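You operate a simulated robot arm through the tools that you are given. There is no shell and no other tool.

Carry out the task below with a simulated robot arm. There is one attempt and no reset: what you move stays moved.

Task
Put the emptier battery pack on charge at the current printed on it.
Fine: into the charging bay, lid shut, then the start button; the charge lamp stays lit. Set down upright: what you pick out.
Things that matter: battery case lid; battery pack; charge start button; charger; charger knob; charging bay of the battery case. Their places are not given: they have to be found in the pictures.

The check looks at the end state, three seconds after you hand in, the way a careful person would. Anything else that was tipped, shoved, dropped, spilled or broken makes it a failure. Lids that push on must go on centred and level and be pressed home; caps that screw on are set level and turned clockwise until they are tight.

Robot
A 6-joint arm with a two-finger gripper, fixed in place. Base frame: the origin is at the foot of the arm, x ahead of it, y to its left, z up. Lengths are in mm, angles in degrees, forces in N, time in s.
With the tool pointing down near the work surface it reaches from about 400 to 840 mm from the base axis. Its first joint turns from -166.0 to 166.0 degrees. Payload 1.66 kg.
The TCP is the grasp point between the finger pads, 16 mm short of the fingertips. In the tool frame z runs along the fingers and y along their closing line. Largest opening 111 mm; the body of the gripper starts 104 mm behind the TCP.
Orientation is told as [roll, pitch, yaw] about the base's x, y, z axes, in that order, counted from this pose: with the fingers straight down and closing along the base's y, the tool's x points along the base's -x, its y along +y and its z along -z.

Tools
- The arm moves only by the tool servo_tool. Its arguments are lists of equal length, an entry for each row: "rot": the turn, a rotation vector about the tool's x, y, z in degrees, a list of three; "offset": the shift along the tool's x, y, z in mm, a list of three; "jaw": the opening, from 0 (shut) to 1 (fully open). In form: {"rot": [[wx, wy, wz], ...], "offset": [[x, y, z], ...], "jaw": [jaw, ...]}. A call has 1 to 20 rows; each row shifts and turns the commanded pose from where the row before left it, along the tool's axes as they then stand. A row lasts 0.2 s, in which the tool goes at most 50 mm and 8.6 degrees; a call with a longer step from one row to the next is refused whole, and so is a gripper value outside its range. A pose out of reach is approached as far as the arm can. The call stops where the force on the tool passes 90 N (or 10 N more than at its start, if that is more) or the arm is blocked; 0.2 s more then pass. The fingers move at their own pace and stop on an object; they squeeze with about 32 N. The grip force told is the motor's: it shows also when the fingers shut on nothing. Time passes only in rows, and 0.2 s behind the last, so rows that do not move let the fingers close. The reply holds the time, the measured pose of the TCP, the force on the tool along the base axes, the opening and the grip force, in the units named above and with some noise, with the torque about the TCP (base axes, N m) and any sound that the robot's microphone picked up.
- Cameras (640 x 400 px; columns grow to the right, rows downward): "scene" is fixed at [219.1, -649.8, 1593]; the picture's right is [0.91, -0.40, 0.00], its down [-0.21, -0.47, -0.86] and it looks along [0.35, 0.79, -0.51] (base axes); focal length 357 px, centre (320, 200). "wrist" rides on the gripper at [70, 14, -143] in the tool frame; the picture's right is [-0.19, 0.98, 0.00], its down [-0.87, -0.17, -0.47] and it looks along [-0.46, -0.09, 0.88] (tool axes); focal length 230 px, centre (320, 200).
- grab_frame(camera): a new picture of that camera. No time passes.
- raise_lower(by): slides the trunk up (or, below 0, down) by that many mm; the arm rides with it, the base frame stays. It gives what a move gives, with no picture.
- point_at(camera, pixels): for up to 12 pixels [column, row] of the newest picture of that camera ("zoom" is the newest enlarged one), the place [x, y, z] in the base frame of the surface seen there, good to about 2 mm. No time passes.
- enlarge(camera, box): a new picture of the part [left, top, right, bottom] of that camera's present view, enlarged. No time passes.
- close_job(): hands the job in; it is judged then, once.

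Unless the task says otherwise, let go and move clear before handing in.

The tools are called after "Call:" by a JSON object that holds its "method" and its "body". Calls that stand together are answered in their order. servo_tool: Moves the arm, as the interface text tells. Its arguments: {"type":"object","properties":{"rot":{"type":"array","items":{"type":"array","items":{"type":"number"}}},"offset":{"type":"array","items":{"type":"array","items":{"type":"number"}}},"jaw":{"type":"array","items":{"type":"number"}}},"required":["rot","offset","jaw"]} The other tools are called the same way: raise_lower (by) slides the trunk up or down; grab_frame (camera) takes a picture; point_at (camera, pixels) gives the place of the surface under pixels of a picture; enlarge (camera, box) takes an enlarged picture of a part of a camera's view; close_job () hands the job in.

At the start:

```text
t: 0.0
tool_pos: [516.2, -2.9, 1224.1]
tcp_rot: [0.0, 0.0, 0.0]
force: [0.1, 0.4, 0.7]
ft_torque: [0.01, -0.01, 0.01]
grip_width: 110.9
grasp_force: 0.1
trunk travel left (down, up): [-125.0, 465.0]
```

scene: 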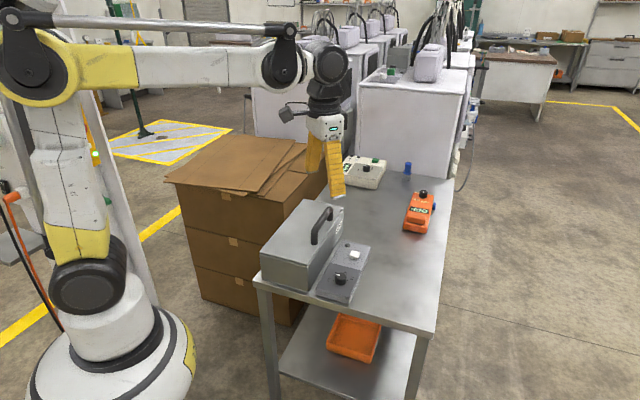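
wrist: 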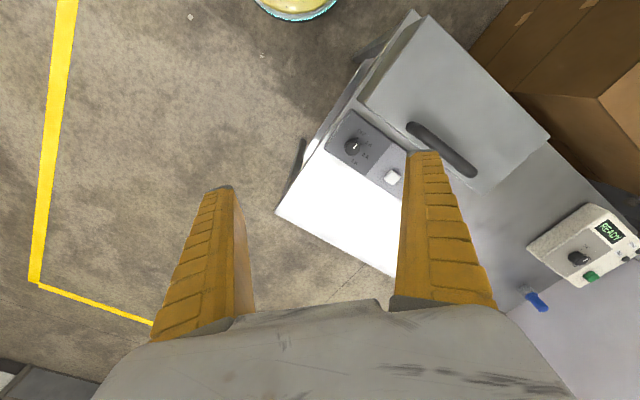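

The scene shows a table with a grey case with a handled lid (around 300,240), a panel with knob and button (340,275), a white device reading READY (365,172), and an orange item (418,212). I'll enlarge these areas.

Call:
{"method": "enlarge", "body": {"camera": "scene", "box": [250, 180, 390, 310]}}

Call:
{"method": "enlarge", "body": {"camera": "scene", "box": [330, 140, 460, 240]}}

Call:
{"method": "enlarge", "body": {"camera": "wrist", "box": [300, 0, 640, 320]}}

```text
3.08 times, centred on (320, 245) of scene
```

zoom: 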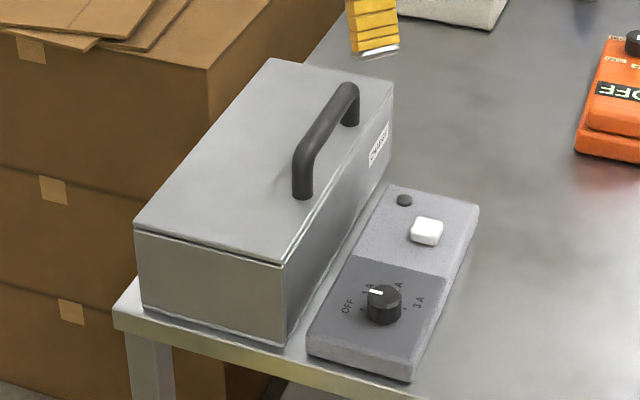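

```text
4.00 times, centred on (395, 190) of scene
```

zoom: 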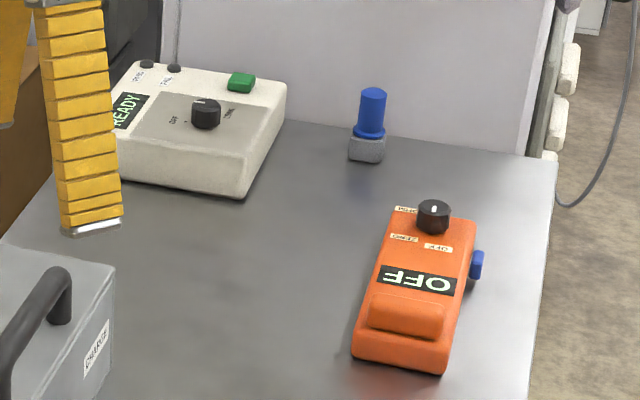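

```text
1.25 times, centred on (470, 160) of wrist
```

zoom: 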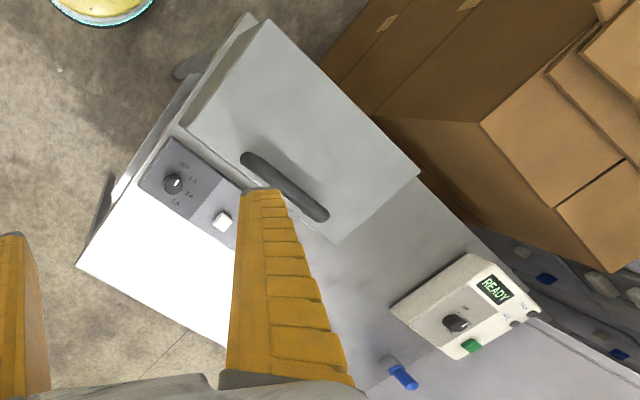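

The case lid has a bar handle near its charger-side edge and a CHARGE label on its side; the packs are presumably inside. I'll measure the geometry.

Call:
{"method": "enlarge", "body": {"camera": "scene", "box": [250, 180, 390, 310]}}

Call:
{"method": "point_at", "body": {"camera": "zoom", "pixels": [[138, 222], [272, 62], [390, 85], [282, 260], [302, 160], [350, 88], [285, 335], [376, 300], [375, 293], [427, 228], [404, 200], [378, 150]]}}

Call:
{"method": "point_at", "body": {"camera": "scene", "pixels": [[418, 212], [408, 167], [365, 170], [400, 250], [440, 250], [430, 325], [258, 280], [395, 100], [250, 150], [290, 170], [383, 280], [350, 340]]}}

```text
3.08 times, centred on (320, 245) of scene
```

zoom: 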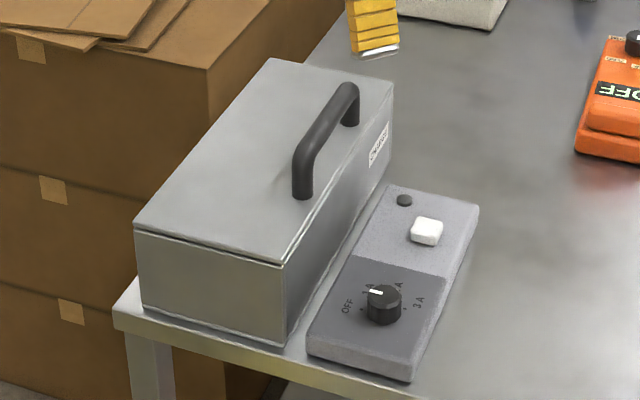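

```text
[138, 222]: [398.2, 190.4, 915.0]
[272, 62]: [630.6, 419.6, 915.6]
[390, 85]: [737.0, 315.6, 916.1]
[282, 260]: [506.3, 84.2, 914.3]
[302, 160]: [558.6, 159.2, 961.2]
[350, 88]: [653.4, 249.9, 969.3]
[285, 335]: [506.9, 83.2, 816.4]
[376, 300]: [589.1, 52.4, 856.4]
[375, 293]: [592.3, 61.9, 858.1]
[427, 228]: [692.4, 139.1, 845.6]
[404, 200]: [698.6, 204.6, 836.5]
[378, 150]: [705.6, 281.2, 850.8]
```

```text
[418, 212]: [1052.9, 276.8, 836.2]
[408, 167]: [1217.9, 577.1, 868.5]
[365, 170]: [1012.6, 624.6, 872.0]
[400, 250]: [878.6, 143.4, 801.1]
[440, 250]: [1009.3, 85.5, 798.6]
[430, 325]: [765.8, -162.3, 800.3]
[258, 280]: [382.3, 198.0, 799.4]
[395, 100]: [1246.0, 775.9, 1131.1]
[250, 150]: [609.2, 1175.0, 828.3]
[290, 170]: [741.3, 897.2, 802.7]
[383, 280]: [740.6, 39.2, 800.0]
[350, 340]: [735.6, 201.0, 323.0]
```

The case is rotated 45° (length along [0.71,0.71]), top at z≈915, with the handle along the length at z≈965. I'll yaw the tool 45° and move above the case for a closer look.

Call:
{"method": "servo_tool", "body": {"rot": [[0, 0, -7.5], [0, 0, -7.5], [0, 0, -7.5], [0, 0, -7.5], [0, 0, -7.5], [0, 0, -7.5], [0, 0, 0], [0, 0, 0], [0, 0, 0], [0, 0, 0], [0, 0, 0]], "offset": [[0, 0, 0], [0, 0, 0], [0, 0, 0], [0, 0, 0], [0, 0, 0], [0, 0, 0], [-30, 10, 15], [-30, 15, 15], [-30, 15, 15], [-30, 15, 15], [0, 0, 0]], "jaw": [1, 1, 1, 1, 1, 1, 1, 1, 1, 1, 1]}}

Call:
{"method": "grab_frame", "body": {"camera": "wrist"}}

Call:
{"method": "grab_frame", "body": {"camera": "scene"}}

```text
t: 2.4
tool_pos: [562.0, 121.8, 1164.3]
tcp_rot: [0.1, 0.0, 44.9]
force: [0.4, 0.2, 0.2]
ft_torque: [0.02, -0.01, 0.04]
grip_width: 110.8
grasp_force: 0.0
trunk travel left (down, up): [-125.0, 465.0]
```

```text
taken
```

wrist: 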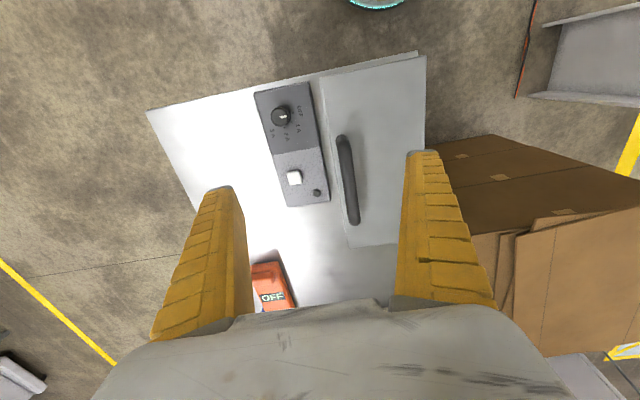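

```text
taken
```

scene: 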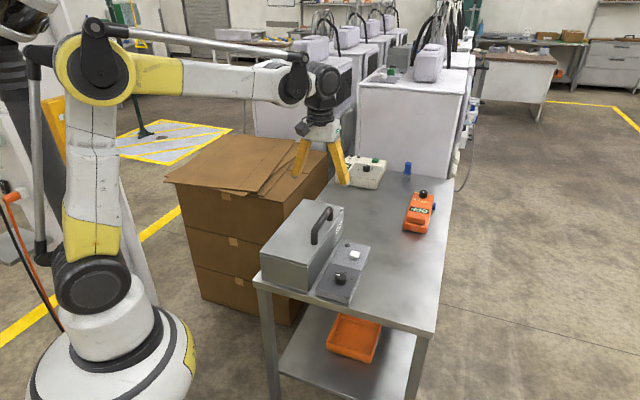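

The wrist view now shows the charger panel (290,145) and lid with the handle (347,180). I'll enlarge them to read the labels.

Call:
{"method": "enlarge", "body": {"camera": "wrist", "box": [240, 70, 340, 215]}}

Call:
{"method": "enlarge", "body": {"camera": "wrist", "box": [300, 40, 440, 260]}}

Call:
{"method": "point_at", "body": {"camera": "wrist", "pixels": [[281, 116], [293, 178], [317, 192], [341, 137], [355, 222], [347, 180], [325, 72], [425, 57], [353, 246], [256, 92], [312, 82], [329, 201]]}}

```text
2.76 times, centred on (290, 142) of wrist
```

zoom: 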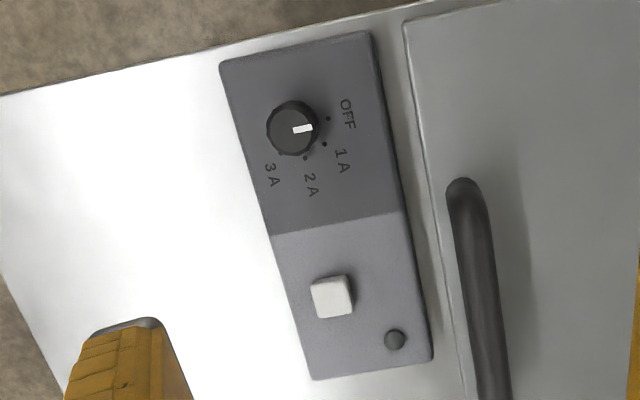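

```text
1.82 times, centred on (370, 150) of wrist
```

zoom: 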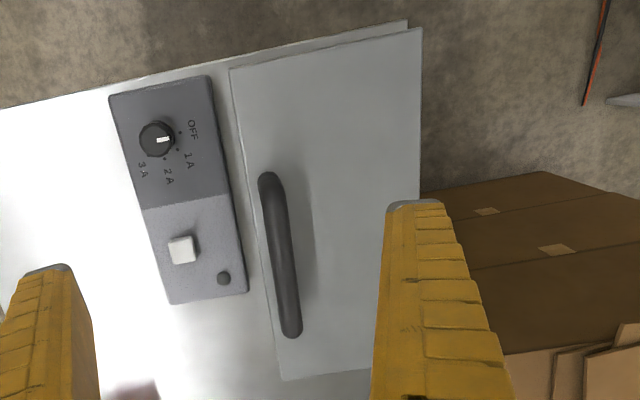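

```text
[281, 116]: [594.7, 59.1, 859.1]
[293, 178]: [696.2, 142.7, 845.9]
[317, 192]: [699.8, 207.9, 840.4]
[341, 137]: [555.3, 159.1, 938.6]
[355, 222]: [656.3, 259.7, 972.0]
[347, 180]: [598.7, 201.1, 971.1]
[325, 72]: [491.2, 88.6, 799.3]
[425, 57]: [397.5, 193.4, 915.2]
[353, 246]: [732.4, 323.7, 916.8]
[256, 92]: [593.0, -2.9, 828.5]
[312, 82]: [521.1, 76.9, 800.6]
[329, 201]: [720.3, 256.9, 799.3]
```

The knob indicator points at OFF; the handle runs from (555,159) to (656,258), top z≈971. I'll move above the handle's middle.

Call:
{"method": "servo_tool", "body": {"rot": [[0, 0, 0], [0, 0, 0], [0, 0, 0], [0, 0, 0], [0, 0, 0]], "offset": [[-23, 7.5, 38], [-23, 7.5, 38], [-23, 7.5, 38], [-23, 7.2, 38], [0, 0, 0]], "jaw": [0.6, 0.6, 0.6, 0.6, 0.6]}}

Call:
{"method": "grab_frame", "body": {"camera": "wrist"}}

```text
t: 3.6
tool_pos: [607.7, 206.1, 1011.2]
tcp_rot: [0.0, 0.0, 45.1]
force: [0.3, 1.0, -0.2]
ft_torque: [-0.02, 0.02, -0.02]
grip_width: 68.3
grasp_force: 0.9
trunk travel left (down, up): [-125.0, 465.0]
```

```text
taken
```

wrist: 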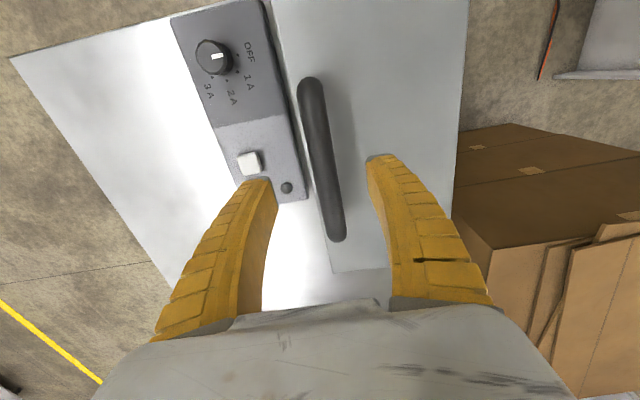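

The handle sits between the fingers. I'll descend to z≈963 and close.

Call:
{"method": "servo_tool", "body": {"rot": [[0, 0, 0], [0, 0, 0], [0, 0, 0], [0, 0, 0], [0, 0, 0]], "offset": [[0, 0, 24], [0, 0, 24], [0, 0, 0], [0, 0, 0], [0, 0, 0]], "jaw": [0.6, 0.6, 0, 0, 0]}}

Call:
{"method": "grab_frame", "body": {"camera": "wrist"}}

```text
t: 4.8
tool_pos: [604.8, 208.9, 965.4]
tcp_rot: [0.0, 0.1, 45.1]
force: [-11.5, 14.0, 4.6]
ft_torque: [0.1, 0.11, 0.03]
grip_width: 17.4
grasp_force: 33.6
trunk travel left (down, up): [-125.0, 465.0]
```

```text
taken
```

wrist: 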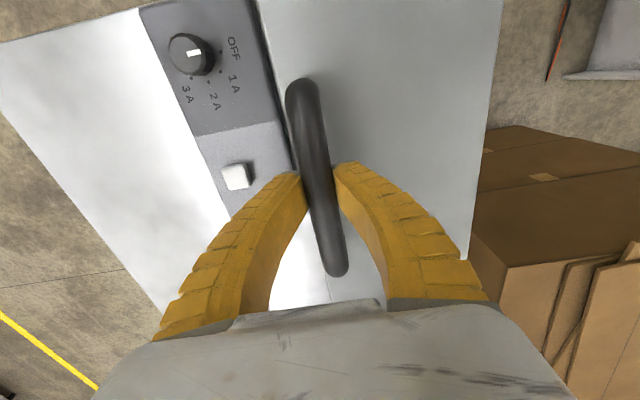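

The handle is gripped (17.4 mm). I'll relieve the side load and test-lift the lid along an arc about the far edge (hinge guess), by about 10°.

Call:
{"method": "servo_tool", "body": {"rot": [[0, 0, 0], [5, 0, 0], [5, 0, 0], [0, 0, 0]], "offset": [[0, 4, 0], [0, 5.2, -11.3], [0, 5.2, -11.3], [0, 0, 0]], "jaw": [0, 0, 0, 0]}}

Call:
{"method": "grab_frame", "body": {"camera": "scene"}}

Call:
{"method": "grab_frame", "body": {"camera": "wrist"}}

```text
t: 5.8
tool_pos: [598.4, 216.0, 985.2]
tcp_rot: [-10.1, 0.0, 44.9]
force: [19.3, -8.3, 6.2]
ft_torque: [-0.23, -0.07, -0.05]
grip_width: 16.5
grasp_force: 33.3
trunk travel left (down, up): [-125.0, 465.0]
```

```text
taken
```

scene: 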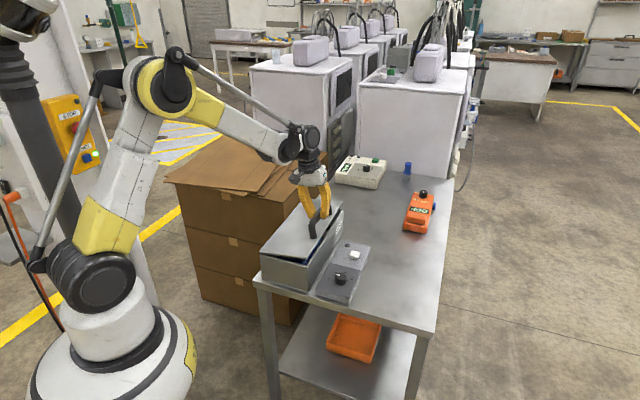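

```text
taken
```

wrist: 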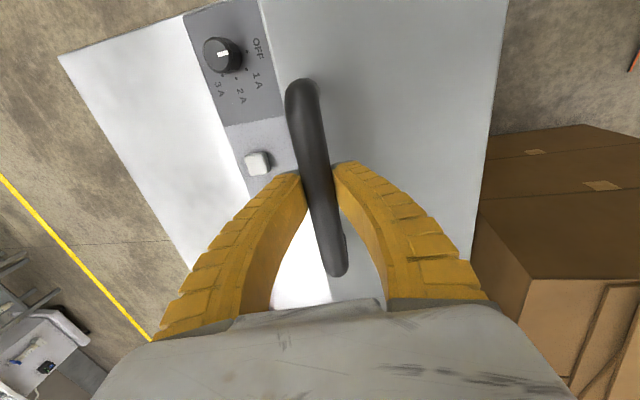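

The lid is hinged at the far edge and has opened about 10° (gap at (300,265)). I'll continue the arc with a slightly smaller radius, correcting the side load.

Call:
{"method": "servo_tool", "body": {"rot": [[0, 0, 0], [5, 0, 0], [5, 0, 0], [5, 0, 0], [5, 0, 0], [0, 0, 0]], "offset": [[0, -3, 0], [0, 4.7, -10.8], [0, 4.7, -10.8], [0, 4.7, -10.8], [0, 4.7, -10.8], [0, 0, 0]], "jaw": [0, 0, 0, 0, 0, 0]}}

Call:
{"method": "enlarge", "body": {"camera": "scene", "box": [240, 120, 400, 310]}}

```text
t: 7.2
tool_pos: [575.4, 238.6, 1022.1]
tcp_rot: [-30.0, 0.0, 45.0]
force: [-1.3, -2.7, -1.0]
ft_torque: [-0.18, 0.2, -0.15]
grip_width: 14.9
grasp_force: 34.0
trunk travel left (down, up): [-125.0, 465.0]
```

```text
2.11 times, centred on (320, 215) of scene
```

zoom: 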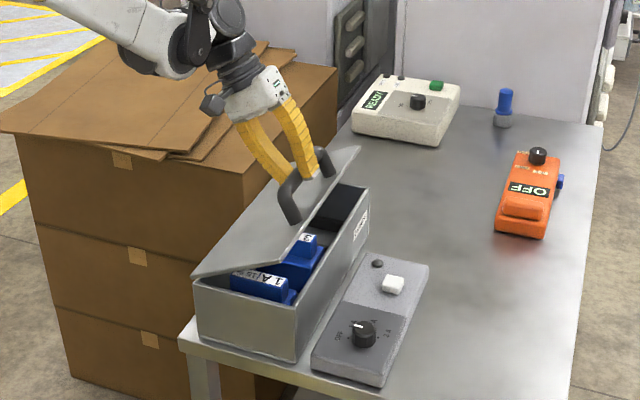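

The lid is about 30° open; inside are blue packs (labelled e.g. "1 A") at (260,285) and (300,255) and a dark bay at the CHARGE label end (340,205). I'll continue opening.

Call:
{"method": "servo_tool", "body": {"rot": [[5, 0, 0], [5, 0, 0], [5, 0, 0], [5, 0, 0], [5, 0, 0], [5, 0, 0], [0, 0, 0]], "offset": [[0, 5.0, -11.3], [0, 5.0, -11.3], [0, 5.0, -11.3], [0, 5.0, -11.3], [0, 5.0, -11.3], [0, 5.0, -11.3], [0, 0, 0]], "jaw": [0, 0, 0, 0, 0, 0, 0]}}

Call:
{"method": "enlarge", "body": {"camera": "scene", "box": [220, 90, 400, 310]}}

Call:
{"method": "grab_frame", "body": {"camera": "scene"}}

```text
t: 8.8
tool_pos: [527.5, 286.2, 1048.2]
tcp_rot: [-59.8, 0.2, 45.0]
force: [-3.1, -2.8, -15.0]
ft_torque: [-0.18, -0.21, 0.28]
grip_width: 0.9
grasp_force: 29.5
trunk travel left (down, up): [-125.0, 465.0]
```

```text
1.82 times, centred on (310, 200) of scene
```

zoom: 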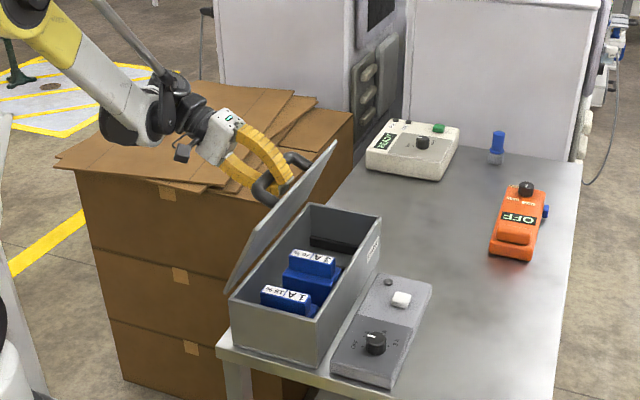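

```text
taken
```

scene: 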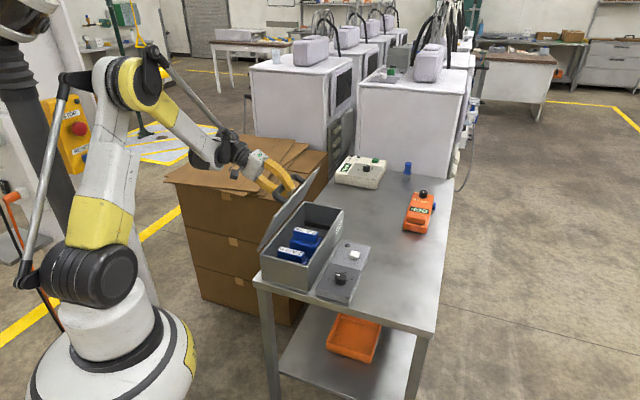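

The opening reads 0.9 mm, so the bar slipped from the pads; the lid looks held around 70°. I'll zoom in on how the fingers sit relative to the handle.

Call:
{"method": "enlarge", "body": {"camera": "scene", "box": [250, 140, 340, 220]}}

Call:
{"method": "grab_frame", "body": {"camera": "wrist"}}

Call:
{"method": "enlarge", "body": {"camera": "scene", "box": [250, 160, 380, 310]}}

Call:
{"method": "point_at", "body": {"camera": "zoom", "pixels": [[295, 55], [90, 250], [40, 370], [335, 60], [270, 65], [160, 100]]}}

```text
5.00 times, centred on (295, 180) of scene
```

zoom: 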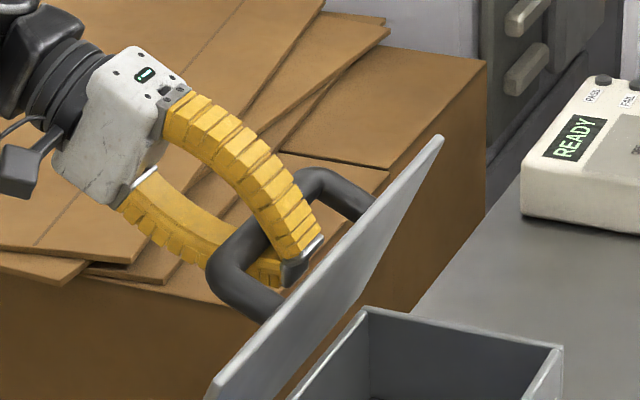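

```text
taken
```

wrist: 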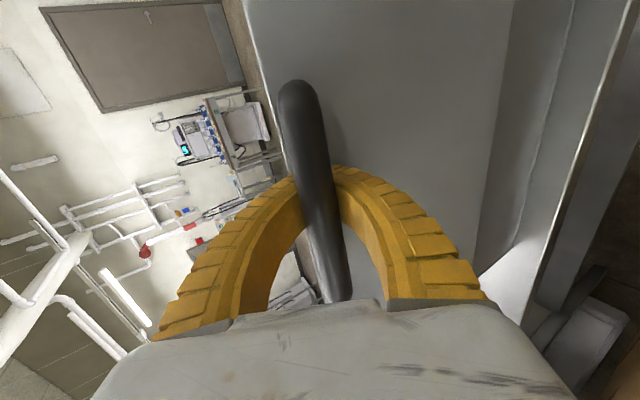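

```text
2.67 times, centred on (315, 235) of scene
```

zoom: 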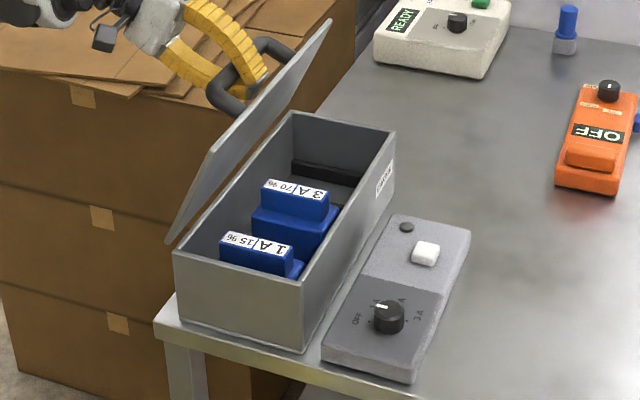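

```text
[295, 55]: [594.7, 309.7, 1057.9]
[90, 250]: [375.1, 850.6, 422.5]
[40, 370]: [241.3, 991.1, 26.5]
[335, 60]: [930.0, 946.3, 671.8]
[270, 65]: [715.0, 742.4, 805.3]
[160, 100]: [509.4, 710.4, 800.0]
```

The labels read "1 A | 15 %" (near pack, zoom (255,245)) and "3 A | 70 %" (zoom (295,190)), so the 15 % pack goes on at 1 A. The fingers are hooked shut under the handle, which still pulls the lid; I'll continue the arc.

Call:
{"method": "servo_tool", "body": {"rot": [[5, 0, 0], [5, 0, 0], [5, 0, 0], [5, 0, 0], [0, 0, 0]], "offset": [[0, 5.0, -11.3], [0, 5.0, -11.3], [0, 5.0, -11.3], [0, 5.0, -11.3], [0, 0, 0]], "jaw": [0, 0, 0, 0, 0]}}

Call:
{"method": "enlarge", "body": {"camera": "scene", "box": [220, 120, 380, 300]}}

```text
t: 10.0
tool_pos: [493.4, 320.9, 1051.4]
tcp_rot: [-80.1, 0.0, 45.0]
force: [0.2, -0.5, 2.2]
ft_torque: [0.05, 0.03, 0.03]
grip_width: 6.0
grasp_force: 28.8
trunk travel left (down, up): [-125.0, 465.0]
```

```text
2.22 times, centred on (300, 210) of scene
```

zoom: 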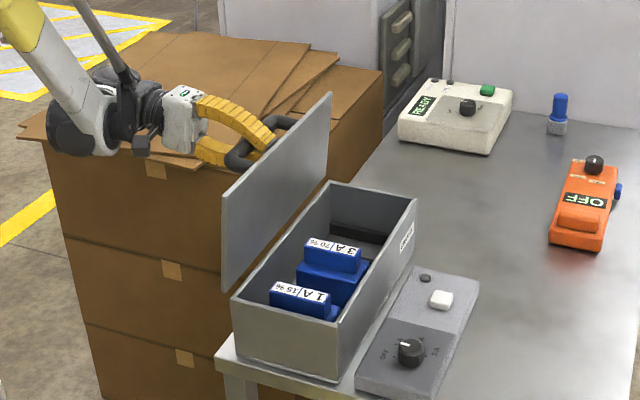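

The lid is now near vertical. I'll keep pulling the arc past 90°.

Call:
{"method": "servo_tool", "body": {"rot": [[5, 0, 0], [5, 0, 0], [5, 0, 0], [0, 0, 0]], "offset": [[0, 5.0, -11.3], [0, 5.0, -11.3], [0, 5.0, -11.3], [0, 0, 0]], "jaw": [0, 0, 0, 0]}}

Call:
{"method": "enlarge", "body": {"camera": "scene", "box": [220, 120, 380, 300]}}

```text
t: 11.0
tool_pos: [470.2, 344.3, 1038.5]
tcp_rot: [-95.1, 0.0, 45.1]
force: [-0.9, 0.0, 1.0]
ft_torque: [0.05, 0.03, -0.01]
grip_width: 0.0
grasp_force: 28.5
trunk travel left (down, up): [-125.0, 465.0]
```

```text
2.22 times, centred on (300, 210) of scene
```

zoom: 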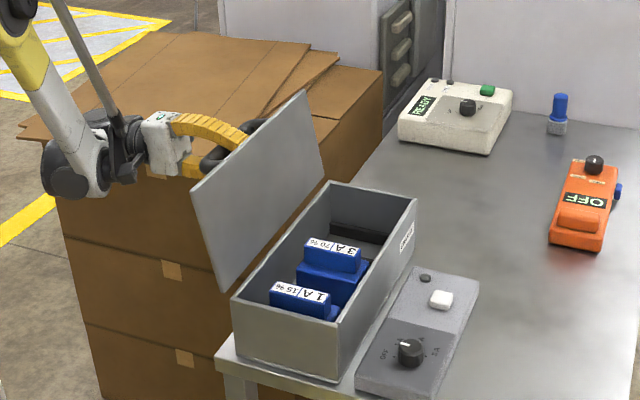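

The lid appears past vertical with negligible force on the tool. I'll measure its angle before letting go.

Call:
{"method": "point_at", "body": {"camera": "zoom", "pixels": [[302, 100], [197, 190], [315, 160], [260, 190], [222, 275], [210, 230]]}}

Call:
{"method": "grab_frame", "body": {"camera": "wrist"}}

```text
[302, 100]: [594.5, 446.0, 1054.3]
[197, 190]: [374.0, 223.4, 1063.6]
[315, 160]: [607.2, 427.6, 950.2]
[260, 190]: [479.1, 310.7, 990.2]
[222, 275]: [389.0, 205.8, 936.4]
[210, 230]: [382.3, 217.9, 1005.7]
```

```text
taken
```

wrist: 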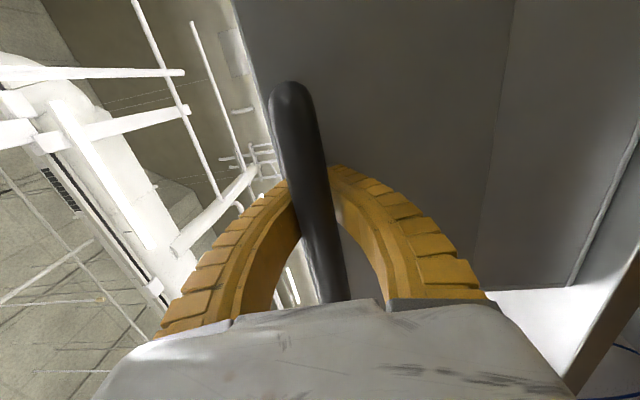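

The lid is at about 102°, past vertical. I'll open the fingers and back straight off the handle.

Call:
{"method": "servo_tool", "body": {"rot": [[0, 0, 0], [0, 0, 0], [0, 0, 0], [0, 0, 0], [0, 0, 0], [0, 0, 0]], "offset": [[0, 0, 0], [0, 0, 0], [0, 0, -20], [0, 0, -30], [0, 0, -30], [0, 0, 0]], "jaw": [0.7, 0.7, 0.7, 0.7, 0.7, 0.7]}}

Call:
{"method": "enlarge", "body": {"camera": "scene", "box": [220, 120, 380, 300]}}

Call:
{"method": "grab_frame", "body": {"camera": "wrist"}}

```text
t: 12.4
tool_pos: [412.3, 402.0, 1032.2]
tcp_rot: [-95.0, 0.0, 45.1]
force: [0.4, 0.4, 0.2]
ft_torque: [-0.03, -0.01, 0.02]
grip_width: 79.3
grasp_force: 1.5
trunk travel left (down, up): [-125.0, 465.0]
```

```text
2.22 times, centred on (300, 210) of scene
```

zoom: 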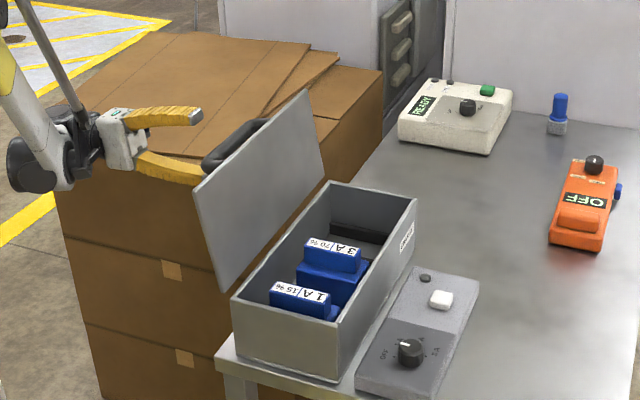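

```text
taken
```

wrist: 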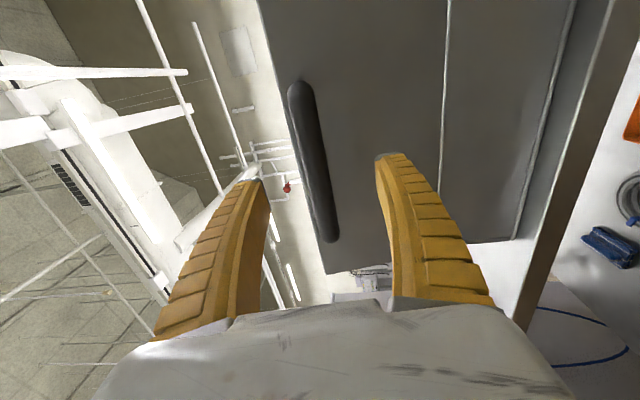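

The lid stays open by itself. I'll locate packs and bay from the scene view while raising clear of the lid and turning the tool back down.

Call:
{"method": "servo_tool", "body": {"rot": [[0, 0, 0], [0, 0, 0], [0, 0, 0], [0, 0, 0], [-8, 0, 0], [-8, 0, 0], [-8, 0, 0], [-8, 0, 0], [-8, 0, 0], [-8, 0, 0], [-8, 0, 0], [-8, 0, 0], [-8, 0, 0], [-8, 0, 0], [-8, 0, 0], [-7, 0, 0], [0, 0, 0]], "offset": [[0, -40, -10], [0, -45, 0], [0, -45, 0], [0, -40, 0], [0, 0, 0], [0, 0, 0], [0, 0, 0], [0, 0, 0], [0, 0, 0], [0, 0, 0], [0, 0, 0], [0, 0, 0], [0, 0, 0], [0, 0, 0], [0, 0, 0], [0, 0, 0], [0, 0, 0]], "jaw": [0.7, 0.7, 0.7, 0.7, 0.7, 0.7, 0.7, 0.7, 0.7, 0.7, 0.7, 0.7, 0.7, 0.7, 0.7, 0.7, 0.7]}}

Call:
{"method": "enlarge", "body": {"camera": "scene", "box": [250, 190, 370, 300]}}

Call:
{"method": "grab_frame", "body": {"camera": "wrist"}}

```text
t: 16.0
tool_pos: [415.4, 411.8, 1199.8]
tcp_rot: [0.1, 0.0, 45.0]
force: [0.3, 0.1, -0.3]
ft_torque: [0.03, -0.02, 0.0]
grip_width: 79.0
grasp_force: 1.1
out of reach, approached as far as the arm can: row 1, 2, 3, 4
trunk travel left (down, up): [-125.0, 465.0]
```

```text
3.64 times, centred on (310, 245) of scene
```

zoom: 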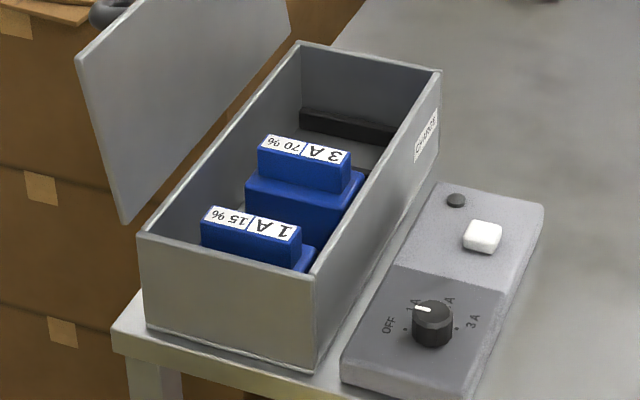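

```text
taken
```

wrist: 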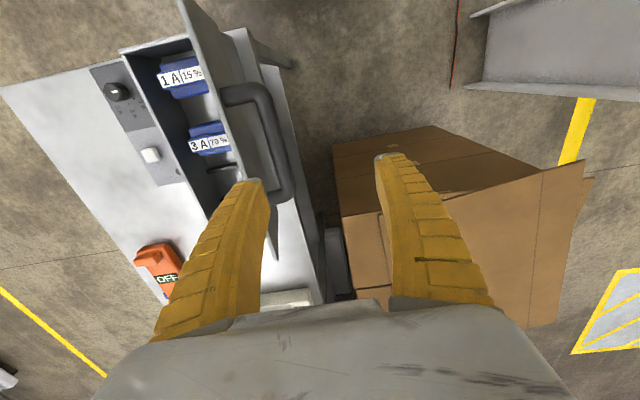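

Both packs are visible. I'll move the tool over the case for a top view.

Call:
{"method": "servo_tool", "body": {"rot": [[0, 0, 0], [0, 0, 0], [0, 0, 0], [0, 0, 0], [0, 0, 0], [0, 0, 0]], "offset": [[18, -44, 0], [18, -44, 0], [18, -44, 0], [18, -44, 10], [18, -44, 10], [0, 0, 0]], "jaw": [0.7, 0.7, 0.7, 0.7, 0.7, 0.7]}}

Call:
{"method": "grab_frame", "body": {"camera": "wrist"}}

Call:
{"method": "enlarge", "body": {"camera": "wrist", "box": [220, 0, 420, 250]}}

```text
t: 17.4
tool_pos: [507.0, 191.6, 1178.7]
tcp_rot: [0.0, 0.0, 45.1]
force: [0.4, 0.0, 0.4]
ft_torque: [0.01, -0.05, 0.0]
grip_width: 79.0
grasp_force: 0.8
trunk travel left (down, up): [-125.0, 465.0]
```

```text
taken
```

wrist: 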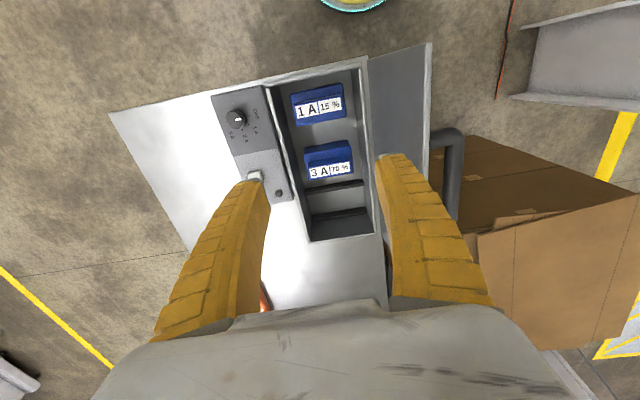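

```text
1.60 times, centred on (320, 125) of wrist
```

zoom: 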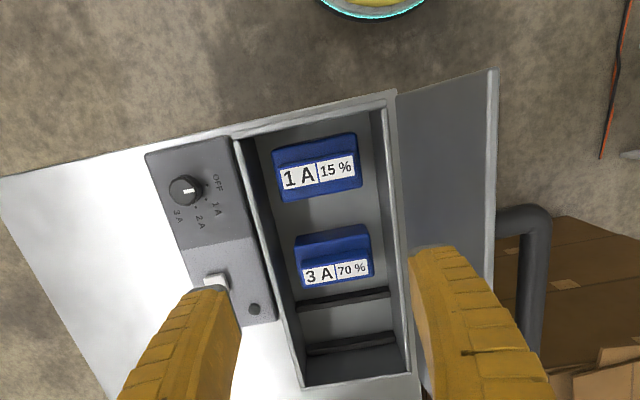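

I can see both packs and dark ribs in the bay end (zoom (345,298) and (350,343)). I'll get 3D points and move closer to the bay.

Call:
{"method": "point_at", "body": {"camera": "zoom", "pixels": [[282, 178], [357, 168], [320, 173], [276, 152], [355, 138], [304, 275], [372, 268], [298, 242], [345, 299], [350, 343], [348, 320], [350, 368]]}}

Call:
{"method": "servo_tool", "body": {"rot": [[0, 0, 0], [0, 0, 0], [0, 0, 0], [0, 0, 0]], "offset": [[-20, 4, 40], [-20, 4, 40], [-20, 0, 20], [0, 0, 0]], "jaw": [0.7, 0.7, 0.7, 0.7]}}

Call:
{"method": "grab_frame", "body": {"camera": "wrist"}}

Call:
{"method": "enlarge", "body": {"camera": "wrist", "box": [240, 60, 400, 300]}}

```text
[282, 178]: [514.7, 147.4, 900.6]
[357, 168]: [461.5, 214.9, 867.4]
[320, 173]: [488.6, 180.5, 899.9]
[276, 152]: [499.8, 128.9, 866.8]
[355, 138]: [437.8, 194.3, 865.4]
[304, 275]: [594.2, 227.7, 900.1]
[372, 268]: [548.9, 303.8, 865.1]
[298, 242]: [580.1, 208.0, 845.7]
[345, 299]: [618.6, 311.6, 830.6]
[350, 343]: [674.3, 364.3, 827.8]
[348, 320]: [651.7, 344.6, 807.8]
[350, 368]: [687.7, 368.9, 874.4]
```

```text
t: 18.4
tool_pos: [540.7, 242.1, 1079.9]
tcp_rot: [-0.1, 0.0, 45.0]
force: [0.3, 0.1, 0.3]
ft_torque: [0.01, 0.03, -0.02]
grip_width: 79.0
grasp_force: 0.7
trunk travel left (down, up): [-125.0, 465.0]
```

```text
taken
```

wrist: 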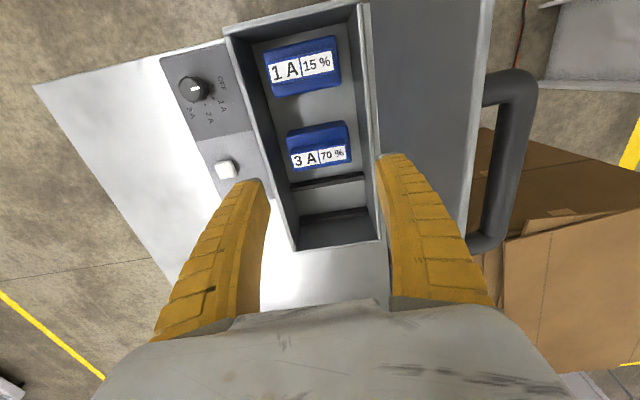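

```text
1.67 times, centred on (320, 180) of wrist
```

zoom: 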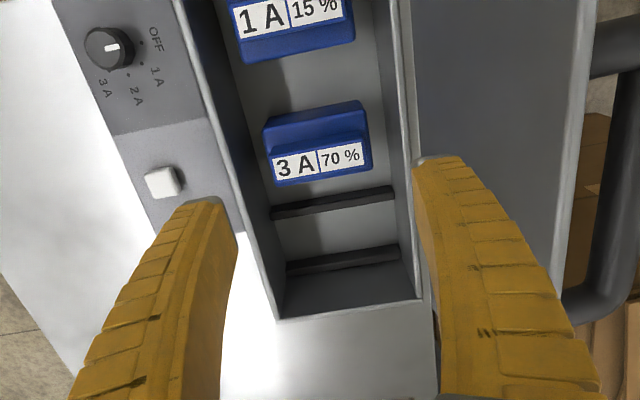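

Bay appears to be between two ribs at u≈241 and 317 along the case. I'll look closer at the 1 A pack (wrist (302,65)) to learn its shape.

Call:
{"method": "servo_tool", "body": {"rot": [[0, 0, 0], [0, 0, 0], [0, 0, 0], [0, 0, 0]], "offset": [[40, -2, 10], [40, -2, 10], [40, -2, 10], [0, 0, 0]], "jaw": [0.7, 0.7, 0.7, 0.7]}}

Call:
{"method": "enlarge", "body": {"camera": "wrist", "box": [240, 60, 420, 240]}}

Call:
{"method": "enlarge", "body": {"camera": "scene", "box": [275, 210, 340, 280]}}

```text
t: 19.4
tool_pos: [458.7, 151.9, 1050.8]
tcp_rot: [-0.1, -0.1, 45.0]
force: [0.2, -0.4, 0.2]
ft_torque: [-0.01, -0.05, -0.01]
grip_width: 79.1
grasp_force: 0.8
trunk travel left (down, up): [-125.0, 465.0]
```

```text
2.22 times, centred on (330, 150) of wrist
```

zoom: 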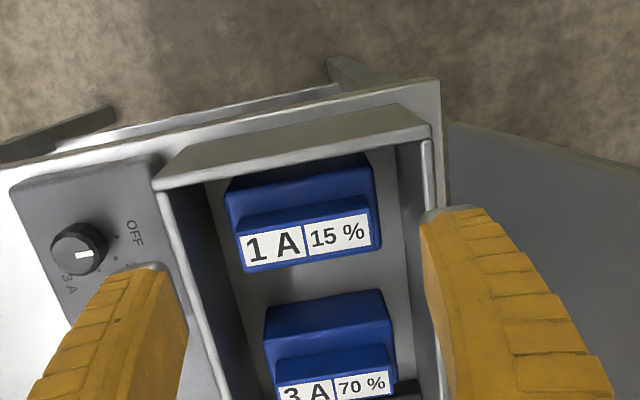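

```text
5.71 times, centred on (308, 245) of scene
```

zoom: 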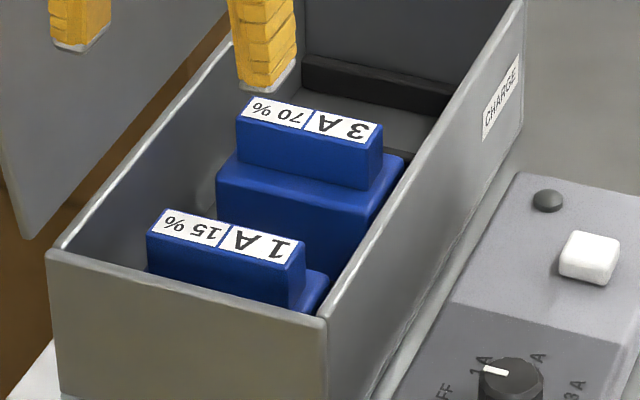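

Now measure the 1 A pack's label block and ledge corners with the wrist close-up.

Call:
{"method": "enlarge", "body": {"camera": "wrist", "box": [290, 120, 360, 190]}}

Call:
{"method": "grab_frame", "body": {"camera": "wrist"}}

```text
5.71 times, centred on (325, 155) of wrist
```

zoom: 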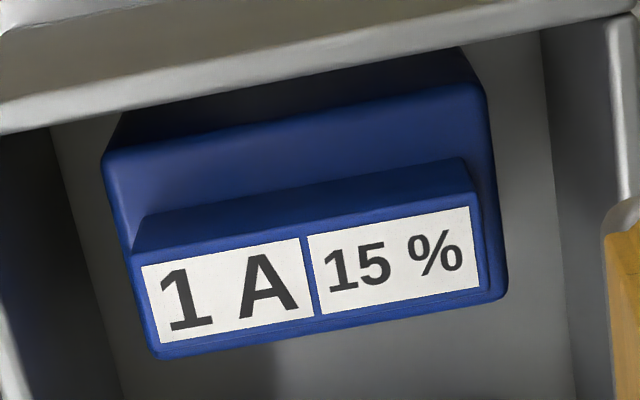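

```text
taken
```

wrist: 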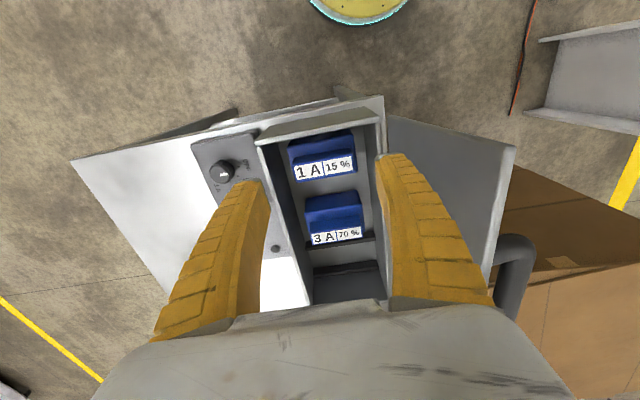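

Call:
{"method": "point_at", "body": {"camera": "zoom", "pixels": [[140, 265], [472, 205], [488, 285], [158, 350], [310, 275], [115, 155], [475, 95], [498, 285], [120, 220], [300, 170], [300, 125], [60, 200]]}}

Call:
{"method": "point_at", "body": {"camera": "wrist", "pixels": [[262, 147], [374, 116], [265, 132], [384, 98], [320, 180], [340, 238], [306, 205], [362, 196], [345, 275], [342, 243], [340, 265], [345, 290]]}}

```text
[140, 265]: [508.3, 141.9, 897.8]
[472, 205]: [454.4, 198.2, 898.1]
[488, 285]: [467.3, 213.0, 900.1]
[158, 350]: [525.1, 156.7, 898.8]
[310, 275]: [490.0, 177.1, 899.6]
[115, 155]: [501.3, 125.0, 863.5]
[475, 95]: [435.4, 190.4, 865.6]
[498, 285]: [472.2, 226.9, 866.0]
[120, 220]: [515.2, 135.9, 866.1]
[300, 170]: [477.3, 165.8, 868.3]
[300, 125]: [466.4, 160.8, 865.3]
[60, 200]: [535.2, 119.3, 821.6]
```

```text
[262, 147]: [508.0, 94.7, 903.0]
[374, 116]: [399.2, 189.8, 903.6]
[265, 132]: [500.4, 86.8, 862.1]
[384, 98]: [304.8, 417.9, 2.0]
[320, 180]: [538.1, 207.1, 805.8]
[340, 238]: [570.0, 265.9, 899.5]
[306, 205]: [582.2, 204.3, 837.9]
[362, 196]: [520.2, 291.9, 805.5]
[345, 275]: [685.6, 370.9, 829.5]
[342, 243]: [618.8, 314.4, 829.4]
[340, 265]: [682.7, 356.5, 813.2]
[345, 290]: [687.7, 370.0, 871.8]
```

The 1 A pack has a label block about 24 mm thick (u 42–65) and 80 mm long (v 38–118), top z≈899, on a base with ledges at z≈866. I'll grip across its thin dimension, so I yaw another 90° and position above it.

Call:
{"method": "servo_tool", "body": {"rot": [[0, 0, -8], [0, 0, -8], [0, 0, -8], [0, 0, -8], [0, 0, -8], [0, 0, -8], [0, 0, -8], [0, 0, -8], [0, 0, -8], [0, 0, -8], [0, 0, -8], [0, 0, -2], [0, 0, 0], [0, 0, 0]], "offset": [[0, 0, 0], [0, 0, 0], [0, 0, 0], [0, 0, 0], [0, 0, 0], [0, 0, 0], [0, 0, 0], [0, 0, 0], [0, 0, 0], [0, 0, 0], [0, 0, 0], [0, 0, 0], [3.5, -39.4, 20], [0, 0, 0]], "jaw": [0.7, 0.7, 0.7, 0.7, 0.7, 0.7, 0.7, 0.7, 0.7, 0.7, 0.6, 0.5, 0.5, 0.5]}}

Call:
{"method": "grab_frame", "body": {"camera": "wrist"}}

Call:
{"method": "grab_frame", "body": {"camera": "scene"}}

```text
t: 22.4
tool_pos: [492.7, 177.6, 1032.0]
tcp_rot: [0.0, 0.0, 135.0]
force: [0.5, -0.1, 0.2]
ft_torque: [-0.04, 0.06, 0.01]
grip_width: 57.6
grasp_force: 1.6
trunk travel left (down, up): [-125.0, 465.0]
```

```text
taken
```

wrist: 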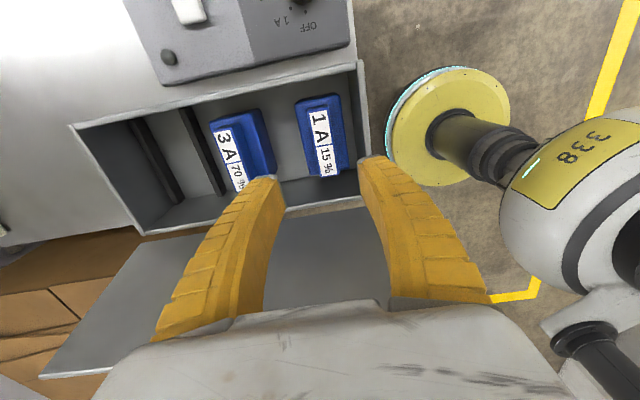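

```text
taken
```

scene: 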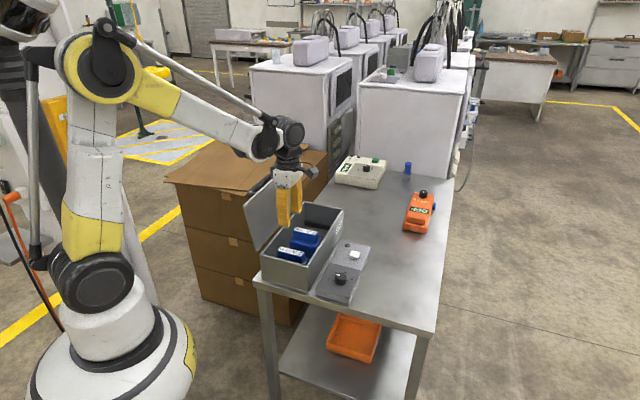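

The yaw worked; the bay with its two ribs is visible at wrist (140–215,160). I'll enlarge it for precise rib and wall positions.

Call:
{"method": "enlarge", "body": {"camera": "wrist", "box": [60, 60, 260, 240]}}

Call:
{"method": "point_at", "body": {"camera": "zoom", "pixels": [[255, 190], [295, 190], [480, 190], [500, 190], [380, 180], [320, 340], [480, 300], [300, 130], [440, 160], [375, 130], [400, 330], [200, 160]]}}

Call:
{"method": "enlarge", "body": {"camera": "wrist", "box": [200, 70, 380, 220]}}

Call:
{"method": "point_at", "body": {"camera": "zoom", "pixels": [[393, 152], [442, 140], [465, 362], [418, 375], [432, 260], [335, 120], [493, 88], [520, 330], [70, 230], [115, 225], [100, 260], [225, 300]]}}

```text
2.22 times, centred on (160, 150) of wrist
```

zoom: 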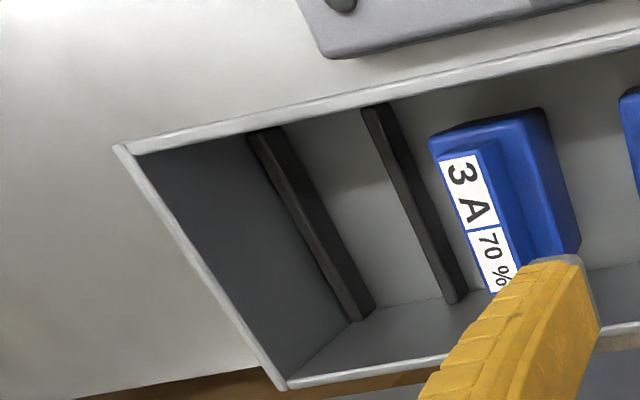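

```text
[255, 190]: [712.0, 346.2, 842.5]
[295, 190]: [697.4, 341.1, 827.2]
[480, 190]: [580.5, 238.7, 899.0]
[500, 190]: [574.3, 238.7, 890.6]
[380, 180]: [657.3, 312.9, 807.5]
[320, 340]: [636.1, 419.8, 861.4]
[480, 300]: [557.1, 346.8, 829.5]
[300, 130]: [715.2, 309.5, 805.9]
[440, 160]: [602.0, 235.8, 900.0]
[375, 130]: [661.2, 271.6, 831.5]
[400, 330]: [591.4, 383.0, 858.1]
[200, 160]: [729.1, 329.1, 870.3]
```

```text
2.67 times, centred on (290, 145) of wrist
```

zoom: 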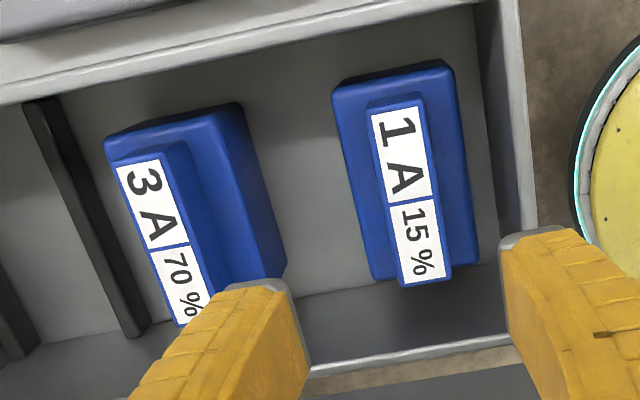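

```text
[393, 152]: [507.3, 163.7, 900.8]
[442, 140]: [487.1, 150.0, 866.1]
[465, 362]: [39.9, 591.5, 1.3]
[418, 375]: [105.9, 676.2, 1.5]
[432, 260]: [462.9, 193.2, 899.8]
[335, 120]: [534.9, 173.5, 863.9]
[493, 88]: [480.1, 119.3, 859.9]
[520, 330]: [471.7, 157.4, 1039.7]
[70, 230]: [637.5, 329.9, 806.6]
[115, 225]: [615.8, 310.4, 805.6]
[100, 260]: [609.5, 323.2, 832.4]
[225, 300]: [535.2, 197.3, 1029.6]
```

Ribs sit at u≈242 and u≈317, tops z≈831, bay floor z≈806. I'll zoom tighter on the ribs to get the inner gap.

Call:
{"method": "enlarge", "body": {"camera": "wrist", "box": [130, 110, 220, 210]}}

Call:
{"method": "point_at", "body": {"camera": "zoom", "pixels": [[90, 120], [110, 120], [130, 120], [145, 120], [160, 120], [180, 120], [330, 120], [345, 120], [360, 120], [375, 120], [390, 120], [420, 120]]}}

```text
4.00 times, centred on (175, 160) of wrist
```

zoom: 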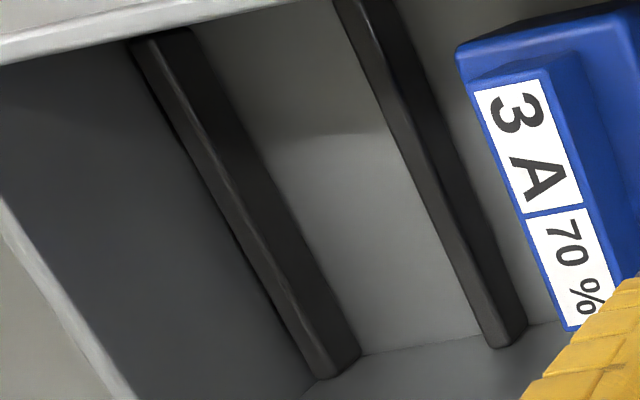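

```text
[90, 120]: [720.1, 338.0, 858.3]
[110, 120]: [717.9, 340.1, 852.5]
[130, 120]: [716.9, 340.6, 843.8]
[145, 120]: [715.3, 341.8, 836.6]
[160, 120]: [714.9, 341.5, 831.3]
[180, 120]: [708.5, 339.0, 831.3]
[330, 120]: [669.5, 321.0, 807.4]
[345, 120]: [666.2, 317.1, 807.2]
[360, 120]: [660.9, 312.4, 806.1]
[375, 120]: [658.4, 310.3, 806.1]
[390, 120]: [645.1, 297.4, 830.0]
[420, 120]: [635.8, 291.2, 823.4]
```

Call:
{"method": "point_at", "body": {"camera": "zoom", "pixels": [[185, 120], [190, 120], [195, 120], [200, 120], [210, 120], [225, 120], [240, 120], [250, 120], [382, 120], [386, 120], [400, 120], [410, 120]]}}

Call:
{"method": "point_at", "body": {"camera": "wrist", "pixels": [[76, 126], [358, 63], [138, 234], [340, 198], [130, 113], [200, 98], [368, 130]]}}

```text
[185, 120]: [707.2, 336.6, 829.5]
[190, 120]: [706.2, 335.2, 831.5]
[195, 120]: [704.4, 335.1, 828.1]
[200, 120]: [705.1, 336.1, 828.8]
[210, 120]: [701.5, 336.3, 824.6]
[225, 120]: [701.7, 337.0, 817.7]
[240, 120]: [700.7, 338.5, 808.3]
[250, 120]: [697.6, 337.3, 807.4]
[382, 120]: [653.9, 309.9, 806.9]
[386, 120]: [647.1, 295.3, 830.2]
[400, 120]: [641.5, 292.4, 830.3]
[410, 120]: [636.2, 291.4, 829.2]
```

```text
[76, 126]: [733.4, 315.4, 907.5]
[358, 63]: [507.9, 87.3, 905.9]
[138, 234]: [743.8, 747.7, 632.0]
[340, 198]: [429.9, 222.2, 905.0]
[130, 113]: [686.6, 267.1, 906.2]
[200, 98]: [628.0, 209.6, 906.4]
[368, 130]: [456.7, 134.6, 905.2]
```

Bay gap is u≈249.5–317 (centre ≈283) with floor z≈806; the pack's centre is u≈54, v≈78, base ≈59 mm wide. I'll descend to just above the block and verify alignment.

Call:
{"method": "servo_tool", "body": {"rot": [[0, 0, 0], [0, 0, 0], [0, 0, 0], [0, 0, 0]], "offset": [[-2.4, 2.8, 40], [0, 0, 40], [0, 0, 20], [0, 0, 0]], "jaw": [0.4, 0.4, 0.4, 0.4]}}

Call:
{"method": "grab_frame", "body": {"camera": "wrist"}}

Call:
{"method": "enlarge", "body": {"camera": "scene", "box": [260, 180, 350, 290]}}

```text
t: 23.4
tool_pos: [490.1, 177.8, 930.8]
tcp_rot: [-0.1, 0.0, 134.9]
force: [0.3, 0.6, 0.2]
ft_torque: [0.0, 0.01, 0.03]
grip_width: 46.3
grasp_force: 2.0
trunk travel left (down, up): [-125.0, 465.0]
```

```text
taken
```

wrist: 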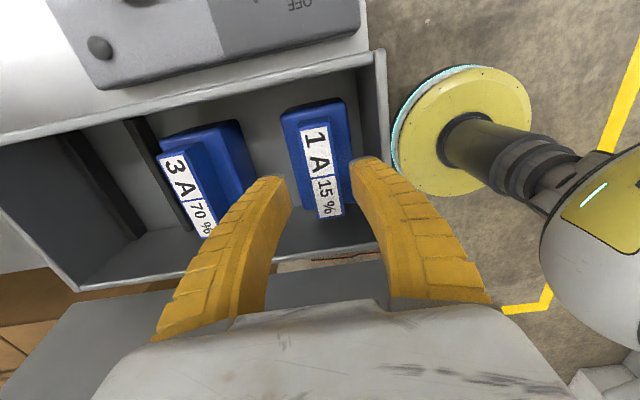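

```text
3.64 times, centred on (305, 235) of scene
```

zoom: 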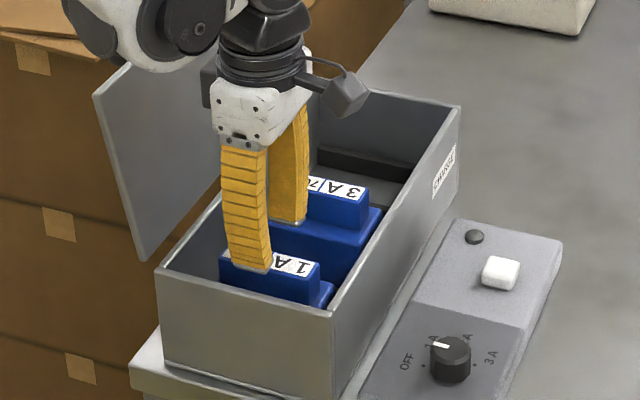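

Aligned (TCP at u≈55, v≈78). Descend 45 mm and close on the block.

Call:
{"method": "servo_tool", "body": {"rot": [[0, 0, 0], [0, 0, 0], [0, 0, 0], [0, 0, 0], [0, 0, 0], [0, 0, 0]], "offset": [[0, 1, 25], [0, 0, 20], [0, 0, 0], [0, 0, 0], [0, 0, 0], [0, 0, 0]], "jaw": [0.4, 0.4, 0.4, 0, 0, 0]}}

Call:
{"method": "grab_frame", "body": {"camera": "wrist"}}

```text
t: 24.8
tool_pos: [488.3, 176.5, 886.3]
tcp_rot: [0.0, 0.1, 135.0]
force: [1.9, 0.8, 11.1]
ft_torque: [0.02, 0.03, 0.0]
grip_width: 22.8
grasp_force: 31.8
trunk travel left (down, up): [-125.0, 465.0]
```

```text
taken
```

wrist: 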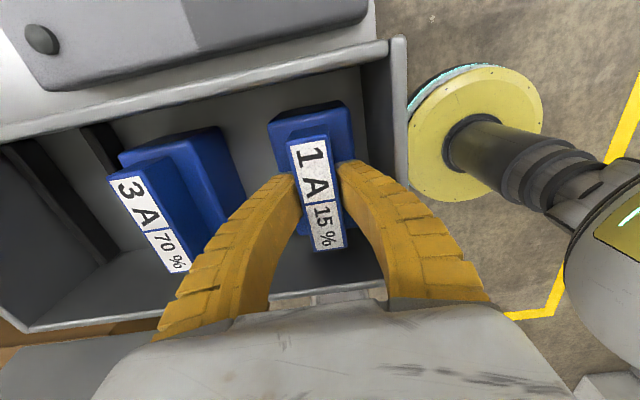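

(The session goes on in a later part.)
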